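You operate a simulated robot arm through the tools that you are given. There is no shell and no other tool. Be economical: measure what you need, move in short steps, check, and stop when the job is done.

You run a simulated robot arm. Do the job below in one go: nothing can be reset, and whatever is moved stays where it is left.

Task
Take the grease tin and put it on the red rubber pad.
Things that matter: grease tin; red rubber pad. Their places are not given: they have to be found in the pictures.

Only the result counts: the job must be done as asked and must still hold three seconds after the hand-in. Knocking over, shifting, dropping, spilling or breaking anything else fails it.

Robot
A 7-joint arm with a two-finger parallel gripper, fixed in place. Base frame: the origin is at the foot of the arm, x ahead of it, y to its left, z up; the work surface is at about z = 0. Units: mm, rad, N and s.
With the tool pointing down near the work surface it reaches from about 240 to 620 mm from the base axis. Its first joint turns from -1.152 to 1.152 rad. Payload 2.6 kg.
The tool frame sits at the grasp point between the pads (the TCP): z along the fingers, y along the line on which they close. The tips reach 30 mm beyond it. The gripper opens to 94 mm. The fingers are 28 mm wide and 10 mm thick; the gripper's body (50 by 96 mm) begins 55 mm behind the TCP.
Orientation is that of the tool frame in the base frame, as a unit quaternion [x, y, z, w]. With the fingers straight down and closing along the base's y, the tool's x points along the base's -x, its y along +y and its z along -z.

Tools
- The arm moves only by the tool apply_moves. Its arguments are lists of equal length, an entry for each row: "translation": the shift along the tool's x, y, z in mm, a list of three; "rot": the turn, a rotation vector about the tool's x, y, z in rad, a list of three; "jaw": the finger opening in mm, from 0 to 94. In form: {"translation": [[tx, ty, tz], ...], "rot": [[ax, ay, az], ...], "jaw": [jaw, ...]}. A call has 1 to 20 rows; each row is the pose to reach, as a shift and turn from the pose commanded when the call began, along the tool's axes at that moment. Rows are played at 5 a second. More than 50 mm and 0.15 rad between two rows, or a gripper value outside its range, and nothing of the call is played. Where a pose cannot be reached the arm comes as near as it can. A force on the tool above 40 N (or 10 N above the force at the start of the call, whichever is more), or a blocked arm, ends the call early, and 0.2 s more pass. The fingers move at their own pace (about 72 mm/s each) and stop on an object; they squeeze with about 22 N. The grip force told is the motor's: it shows also when the fingers shut on nothing. Time passes only in rows, and 0.2 s behind the last, so rows that repeat a pose let the fingers close. It gives the time, the measured TCP pose, the force on the tool (base axes), the opening and the grip force at its end, in the units of the frame above (readings bear some noise), and new pictures: "views" is both (left out), scene, wrist or none.
- Cameras (640 x 400 px; columns grow to the right, rows downward): "scene" is fixed at [44.2, 445.6, 556.9]; the picture's right is [-0.66, -0.75, 0.00], its down [-0.50, 0.44, -0.75] and it looks along [0.56, -0.50, -0.66] (base axes); focal length 333 px, centre (320, 200). "wrist" rides on the gripper at [-37, 0, -58] in the tool frame; the picture's right is [0.00, -1.00, 0.00], its down [0.97, 0.00, -0.24] and it looks along [0.24, 0.00, 0.97] (tool axes); focal length 218 px, centre (320, 200).
- locate(camera, pixels): there is no depth. For up to 12 entries [column, row, z] of the newest picture of that camera ("zoom" is the newest enlarged one), the place [x, y] in the base frame at which the ray of that pixel passes the height z, good to about 2 mm. It takes no simulated time.
- enlarge(camera, box): a new picture of the part [left, top, right, bottom] of that camera's present view, enlarged. It takes no simulated time.
- sign_off(): hands the job in; it is judged then, once.

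Work in short steps. Measure before you move; look again where a grasp or a placing could have gone wrong, and mend it. You have 60 turns and 120 pictures in all, those below and enlarged ones among them. Open the gripper and draw the arm clear of the work before you hand the job in, unless the task says otherwise; then end with one line.

The tools are called after ">>>" by a JSON object that holds its "api" and its "payload". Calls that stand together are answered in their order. apply_moves: Moves the arm, as the interface text tells. Its arguments: {"type":"object","properties":{"translation":{"type":"array","items":{"type":"array","items":{"type":"number"}}},"rot":{"type":"array","items":{"type":"array","items":{"type":"number"}}},"jaw":{"type":"array","items":{"type":"number"}},"views":{"type":"string","enum":["both","scene","wrist","none"]}},"required":["translation","rot","jaw"]} The other tools are called the same way: locate (camera, pixels) gives the place at which the rays of pixels pass given heights; enlarge (camera, box) takes an enlarged picture of a part of a camera's view; sign_off () hands the job in.

At the start:

```text
time_s: 0.0
tcp_pos: [281.2, 183.9, 269.8]
tcp_rot: [0.0, 1.0, 0.0, 0.0]
wrist_force: [0.2, -0.3, -0.7]
grip_width: 94.2
grasp_force: 0.0
```

scene: 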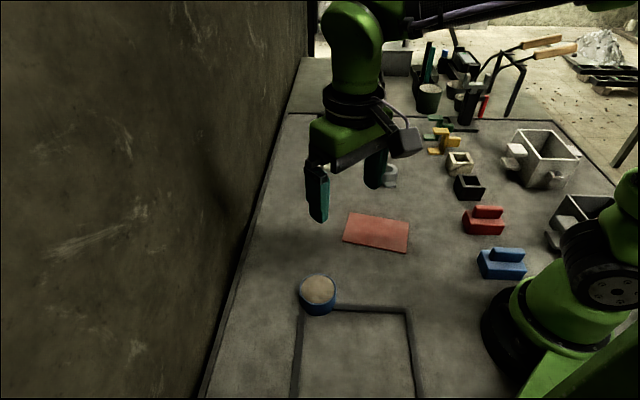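
wrist: 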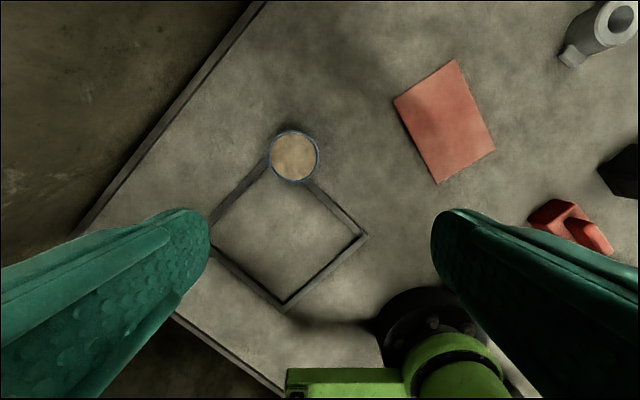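

The tin seems to be the round blue thing at scene (318,292), and the red pad at (377,232). I enlarge both views to check them.

>>> {"api": "enlarge", "payload": {"camera": "scene", "box": [270, 190, 430, 330]}}

>>> {"api": "enlarge", "payload": {"camera": "wrist", "box": [230, 40, 510, 215]}}

>>> {"api": "locate", "payload": {"camera": "wrist", "pixels": [[294, 156, 0], [294, 156, 30], [269, 156, 30], [320, 156, 30], [394, 101, 0], [456, 59, 0], [495, 149, 0], [438, 183, 0]]}}

>>> {"api": "locate", "payload": {"camera": "scene", "pixels": [[318, 290, 20], [318, 290, 30], [318, 290, 40], [318, 315, 0], [351, 213, 0], [410, 221, 0], [405, 252, 0], [343, 241, 0]]}}

```text
2.86 times, centred on (350, 260) of scene
```

zoom: 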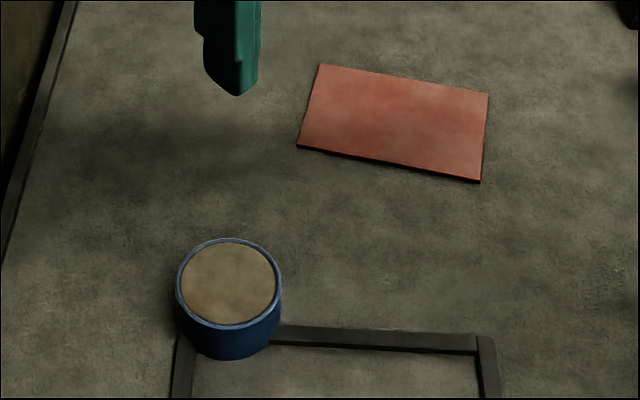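

```text
2.29 times, centred on (370, 128) of wrist
```

zoom: 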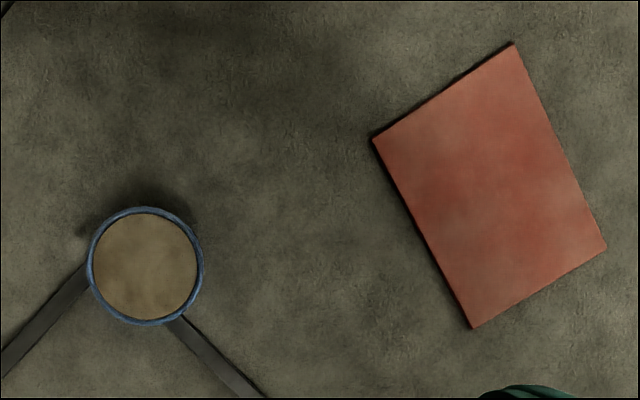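

```text
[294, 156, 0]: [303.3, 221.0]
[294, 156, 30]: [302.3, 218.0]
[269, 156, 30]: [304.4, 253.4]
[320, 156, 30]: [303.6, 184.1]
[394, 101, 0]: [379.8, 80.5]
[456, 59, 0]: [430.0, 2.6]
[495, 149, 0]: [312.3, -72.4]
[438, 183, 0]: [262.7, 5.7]
```

```text
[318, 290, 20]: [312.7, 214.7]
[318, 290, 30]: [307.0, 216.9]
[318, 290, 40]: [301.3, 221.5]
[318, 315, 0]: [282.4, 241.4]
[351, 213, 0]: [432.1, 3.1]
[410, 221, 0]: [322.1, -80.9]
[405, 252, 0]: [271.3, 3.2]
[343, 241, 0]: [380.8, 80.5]
```

The tin is at about (303,219), some 68 mm wide with its top near z = 38. The pad's centre is about (349,3). I move over the tin and partly down, then look again.

>>> {"api": "apply_moves", "payload": {"translation": [[-11, 18, 20], [-22, 35, 50], [-22, 35, 90], [-22, 35, 130], [-22, 35, 130]], "rot": [[0, 0, 0], [0, 0, 0], [0, 0, 0], [0, 0, 0], [0, 0, 0]], "jaw": [94, 94, 94, 94, 94]}}

```text
time_s: 1.2
tcp_pos: [303.2, 218.4, 142.0]
tcp_rot: [0.0, 1.0, 0.0, 0.0]
wrist_force: [-1.0, -0.3, 0.2]
grip_width: 93.9
grasp_force: 0.1
```

scene: 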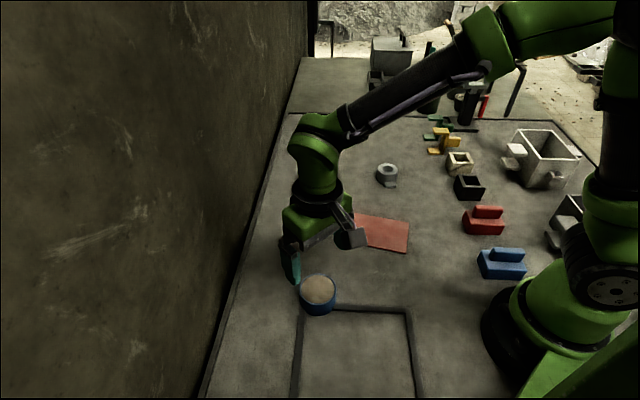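
wrist: 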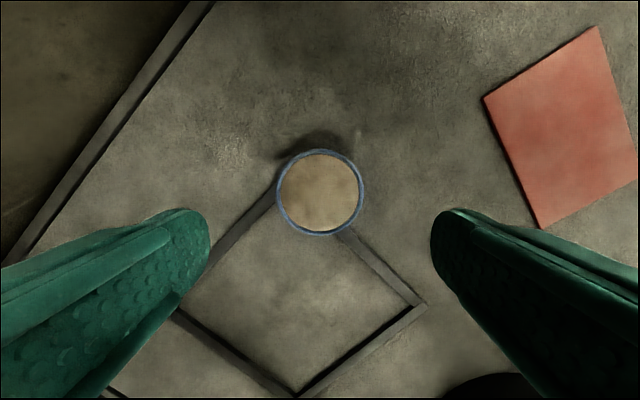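

The tin is centred at wrist (320.5,192), with its rim from column 276 to 364. I locate its edges at candidate heights.

>>> {"api": "locate", "payload": {"camera": "wrist", "pixels": [[320, 192, 38], [276, 192, 38], [364, 192, 38], [320, 149, 38], [320, 236, 38], [320, 192, 25], [320, 192, 50]]}}

>>> {"api": "enlarge", "payload": {"camera": "scene", "box": [260, 220, 380, 325]}}

>>> {"api": "enlarge", "payload": {"camera": "wrist", "box": [220, 130, 440, 268]}}

```text
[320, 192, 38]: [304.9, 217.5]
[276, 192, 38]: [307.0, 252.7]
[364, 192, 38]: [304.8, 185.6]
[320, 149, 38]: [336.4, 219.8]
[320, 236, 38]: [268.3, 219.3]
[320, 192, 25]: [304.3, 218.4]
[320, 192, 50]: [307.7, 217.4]
```

```text
3.81 times, centred on (320, 272) of scene
```

zoom: 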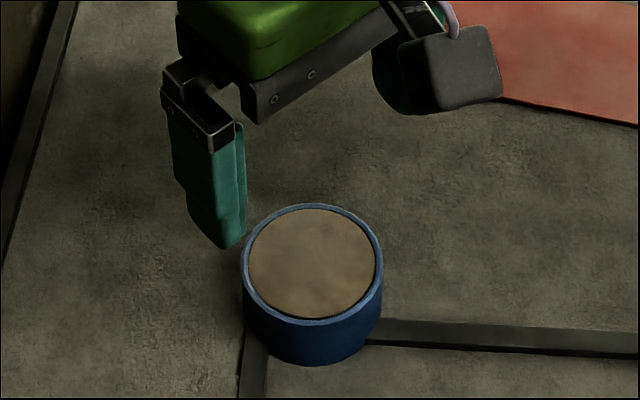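

```text
2.90 times, centred on (330, 199) of wrist
```

zoom: 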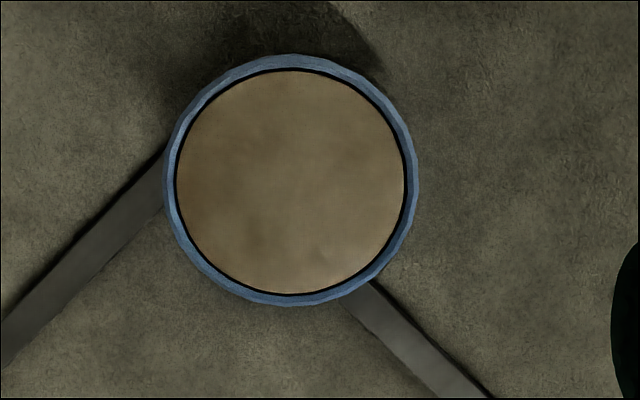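

The tin's centre is (304.5,219) and it is about 67 mm wide, so the fingers clear it on both sides. I go down to z = 42, which puts the tips at about 12, and then close.

>>> {"api": "apply_moves", "payload": {"translation": [[-1, 0, 35], [-1, 0, 70], [-1, 0, 90], [-1, 0, 100], [-1, 0, 100], [-1, 0, 100], [-1, 0, 100], [-1, 0, 100]], "rot": [[0, 0, 0], [0, 0, 0], [0, 0, 0], [0, 0, 0], [0, 0, 0], [0, 0, 0], [0, 0, 0], [0, 0, 0]], "jaw": [94, 94, 94, 94, 94, 50, 50, 50]}}

```text
time_s: 3.0
tcp_pos: [303.2, 220.7, 40.2]
tcp_rot: [0.0, 1.0, 0.0, 0.0]
wrist_force: [0.1, 0.2, -0.2]
grip_width: 67.5
grasp_force: 21.8
```

scene: 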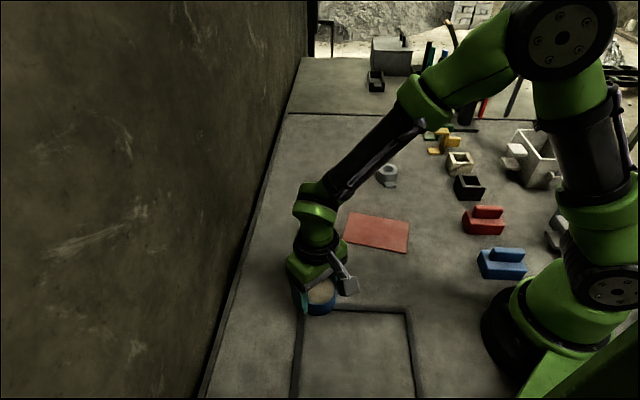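
wrist: 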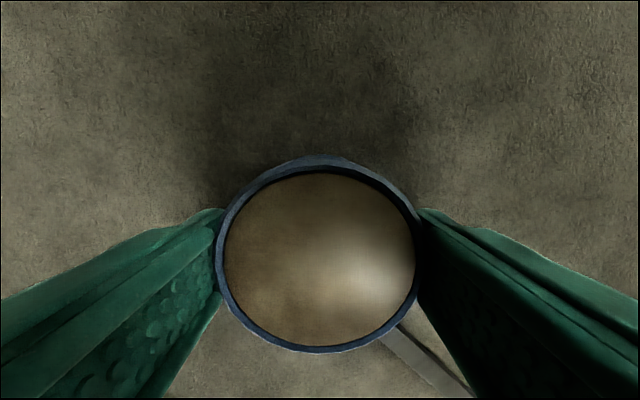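

The fingers hold the tin: opening 67.5 mm, grip force 21.8 N. I lift it straight up by 50 mm and check.

>>> {"api": "apply_moves", "payload": {"translation": [[0, 0, -8], [0, 0, -20], [0, 0, -35], [0, 0, -50], [0, 0, -50]], "rot": [[0, 0, 0], [0, 0, 0], [0, 0, 0], [0, 0, 0], [0, 0, 0]], "jaw": [50, 50, 50, 50, 50]}}

```text
time_s: 4.2
tcp_pos: [304.7, 219.7, 88.7]
tcp_rot: [0.0, 1.0, 0.0, 0.0]
wrist_force: [-0.2, -1.2, -2.3]
grip_width: 67.5
grasp_force: 21.8
```

scene: 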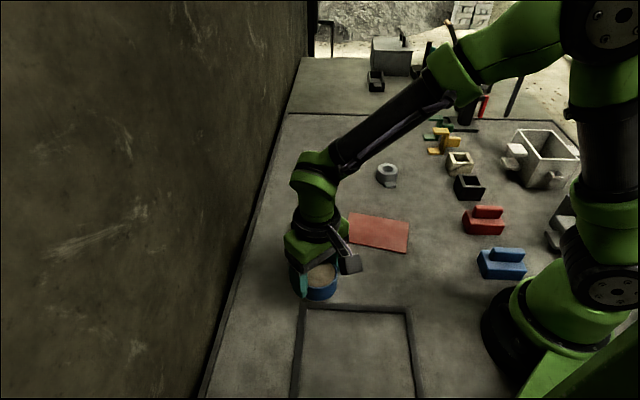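
wrist: 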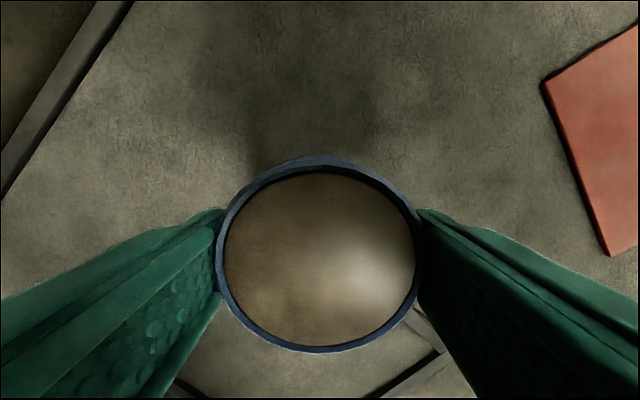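

The tin is lifted and level. I carry it at this height to a point over the pad's centre, 44.5 mm along +x and 216.5 mm along -y.

>>> {"api": "apply_moves", "payload": {"translation": [[-3, -12, 0], [-9, -40, 0], [-16, -75, 0], [-23, -110, 0], [-30, -145, 0], [-37, -180, 0], [-42, -204, 0], [-44.5, -216.5, 0], [-44.5, -216.5, 0]], "rot": [[0, 0, 0], [0, 0, 0], [0, 0, 0], [0, 0, 0], [0, 0, 0], [0, 0, 0], [0, 0, 0], [0, 0, 0], [0, 0, 0]], "jaw": [50, 50, 50, 50, 50, 50, 50, 50, 50]}}

```text
time_s: 6.2
tcp_pos: [347.7, 2.7, 90.8]
tcp_rot: [0.0, 1.0, 0.0, 0.0]
wrist_force: [0.8, 0.2, -1.7]
grip_width: 67.4
grasp_force: 22.2
```

scene: 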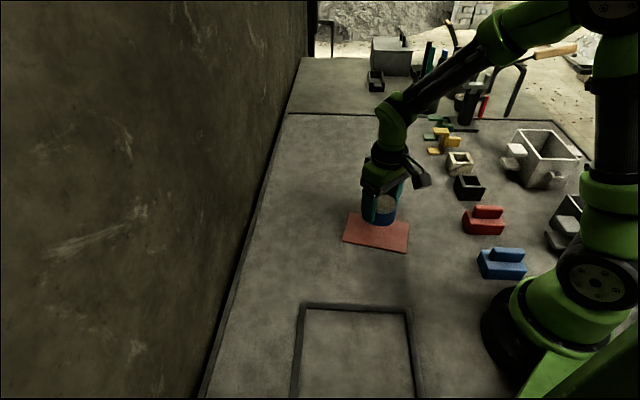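
wrist: 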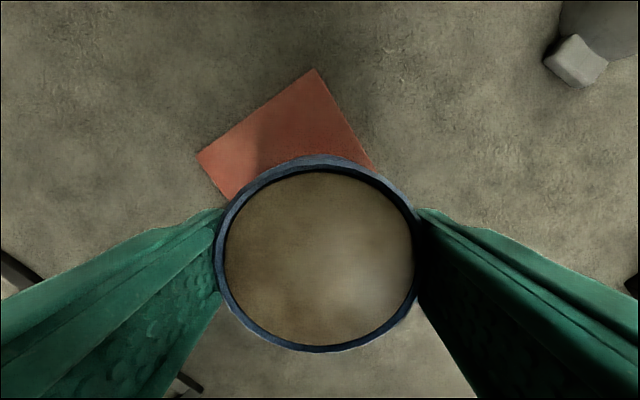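

The tin is over the pad, and the pad's far corner shows at wrist (316,68) and its left corner at (198,153). I check those positions and lower to just above contact.

>>> {"api": "locate", "payload": {"camera": "wrist", "pixels": [[316, 68, 3], [198, 153, 3]]}}

>>> {"api": "apply_moves", "payload": {"translation": [[0, 0, 15], [0, 0, 28], [0, 0, 36], [0, 0, 42], [0, 0, 42]], "rot": [[0, 0, 0], [0, 0, 0], [0, 0, 0], [0, 0, 0], [0, 0, 0]], "jaw": [50, 50, 50, 50, 50]}}

```text
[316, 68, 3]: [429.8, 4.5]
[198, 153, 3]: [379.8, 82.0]
```

```text
time_s: 7.4
tcp_pos: [347.6, 2.6, 47.5]
tcp_rot: [0.0, 1.0, -0.001, 0.001]
wrist_force: [-0.3, 0.2, -2.6]
grip_width: 67.1
grasp_force: 21.9
```

scene: 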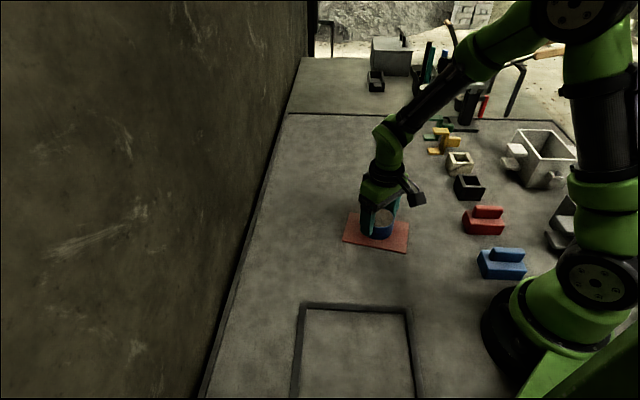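
wrist: 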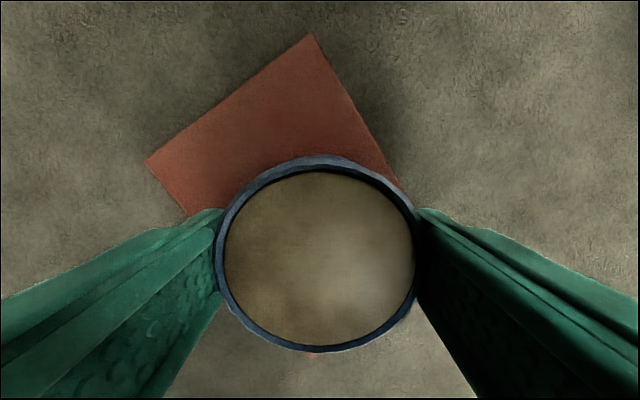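

The corners match the pad's measured place, and the force of -2.6 N is only the tin's weight. I lower a little at a time, watching the force for contact.

>>> {"api": "apply_moves", "payload": {"translation": [[0, 0, 1], [0, 0, 2], [0, 0, 3], [0, 0, 3]], "rot": [[0, 0, 0], [0, 0, 0], [0, 0, 0], [0, 0, 0]], "jaw": [50, 50, 50, 50], "views": "none"}}

```text
time_s: 8.4
tcp_pos: [348.7, 2.9, 44.7]
tcp_rot: [0.0, 1.0, 0.0, -0.001]
wrist_force: [0.1, -0.3, -3.1]
grip_width: 67.0
grasp_force: 23.0
```

There is still no contact at z of about 45, so I go on down.

>>> {"api": "apply_moves", "payload": {"translation": [[0, 0, 0.7], [0, 0, 1.4], [0, 0, 1.4]], "rot": [[0, 0, 0], [0, 0, 0], [0, 0, 0]], "jaw": [50, 50, 50], "views": "none"}}

```text
time_s: 9.2
tcp_pos: [348.5, 2.7, 44.4]
tcp_rot: [0.0, 1.0, 0.0, 0.0]
wrist_force: [0.0, 0.5, -2.0]
grip_width: 67.3
grasp_force: 21.6
```

The force is still the tin's weight alone, so I lower another 1.5 mm.

>>> {"api": "apply_moves", "payload": {"translation": [[0, 0, 0.7], [0, 0, 1.5], [0, 0, 1.5]], "rot": [[0, 0, 0], [0, 0, 0], [0, 0, 0]], "jaw": [50, 50, 50], "views": "scene"}}

>>> {"api": "enlarge", "payload": {"camera": "scene", "box": [330, 180, 430, 265]}}

```text
time_s: 10.0
tcp_pos: [350.1, 3.7, 42.7]
tcp_rot: [0.0, 1.0, 0.0, 0.001]
wrist_force: [-8.4, -0.7, 27.2]
grip_width: 67.4
grasp_force: 22.3
```

scene: 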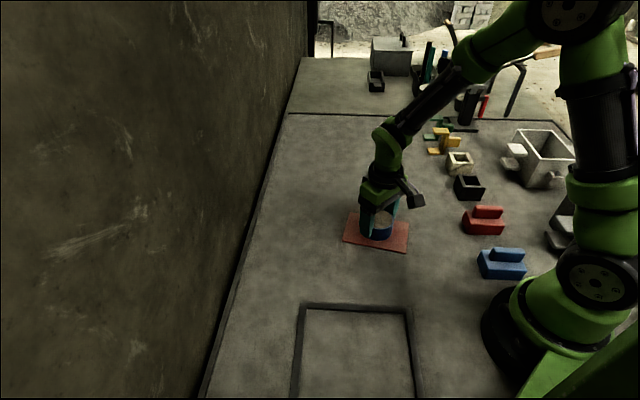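

```text
4.71 times, centred on (380, 222) of scene
```

zoom: 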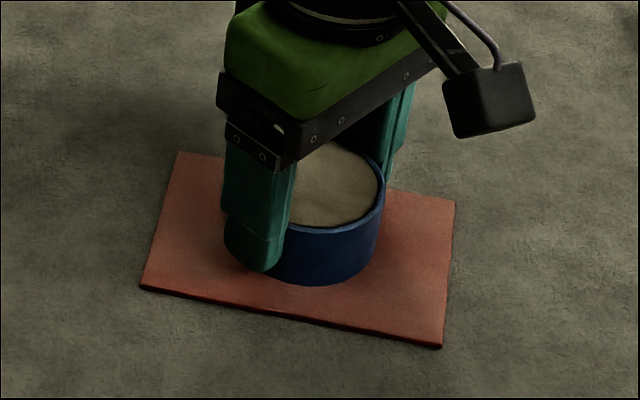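

Contact: the force has risen to 27 N and the tin stands on the pad. I ease off by 0.7 mm, open, and then rise straight up.

>>> {"api": "apply_moves", "payload": {"translation": [[0, 0, -0.7], [0, 0, -0.7], [0, 0, -0.7], [0, 0, -0.7], [0, 0, -0.7]], "rot": [[0, 0, 0], [0, 0, 0], [0, 0, 0], [0, 0, 0], [0, 0, 0]], "jaw": [50, 70, 94, 94, 94], "views": "both"}}

```text
time_s: 11.2
tcp_pos: [349.0, 2.0, 43.6]
tcp_rot: [-0.001, 1.0, 0.0, 0.0]
wrist_force: [-0.3, 0.1, -0.1]
grip_width: 94.1
grasp_force: 0.0
```

scene: 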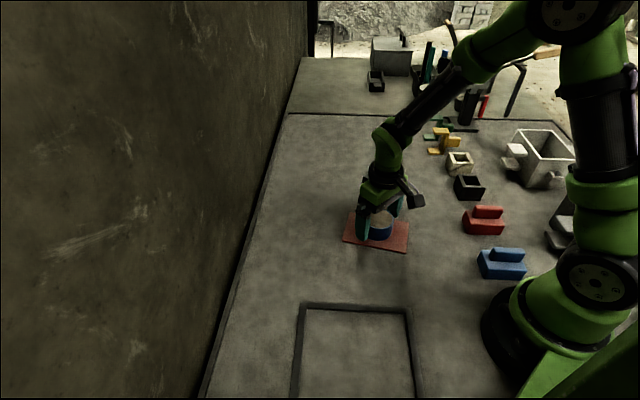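
wrist: 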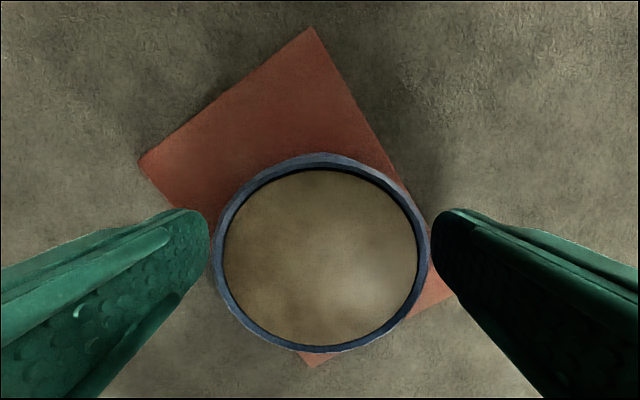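

The fingers are clear of the tin on both sides, so I rise straight up by 160 mm.

>>> {"api": "apply_moves", "payload": {"translation": [[0, 0, -15], [0, 0, -45], [0, 0, -85], [0, 0, -125], [0, 0, -160], [0, 0, -160]], "rot": [[0, 0, 0], [0, 0, 0], [0, 0, 0], [0, 0, 0], [0, 0, 0], [0, 0, 0]], "jaw": [94, 94, 94, 94, 94, 94]}}

>>> {"api": "enlarge", "payload": {"camera": "scene", "box": [330, 180, 430, 265]}}

```text
time_s: 12.6
tcp_pos: [349.1, 1.7, 204.5]
tcp_rot: [0.0, 1.0, -0.001, 0.0]
wrist_force: [0.4, -0.1, 0.0]
grip_width: 94.1
grasp_force: 0.0
```

scene: 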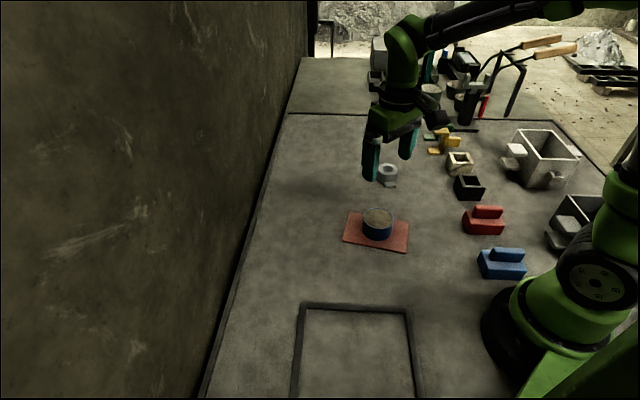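
wrist: 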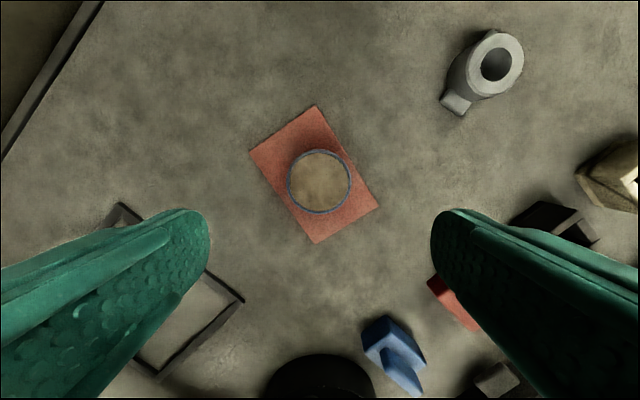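

```text
4.71 times, centred on (380, 222) of scene
```

zoom: 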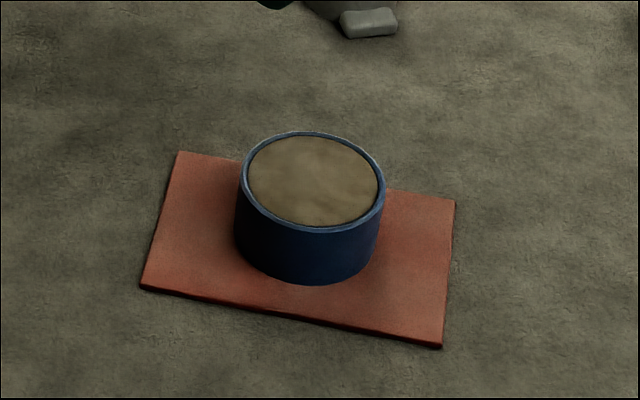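

The tin stands upright in the middle of the red pad, the gripper is open and the arm is clear. I hand the job in.

>>> {"api": "sign_off", "payload": {}}

```text
The job is handed in.
```

The grease tin is standing upright in the middle of the red rubber pad, with the gripper open and the arm clear; nothing else was touched.
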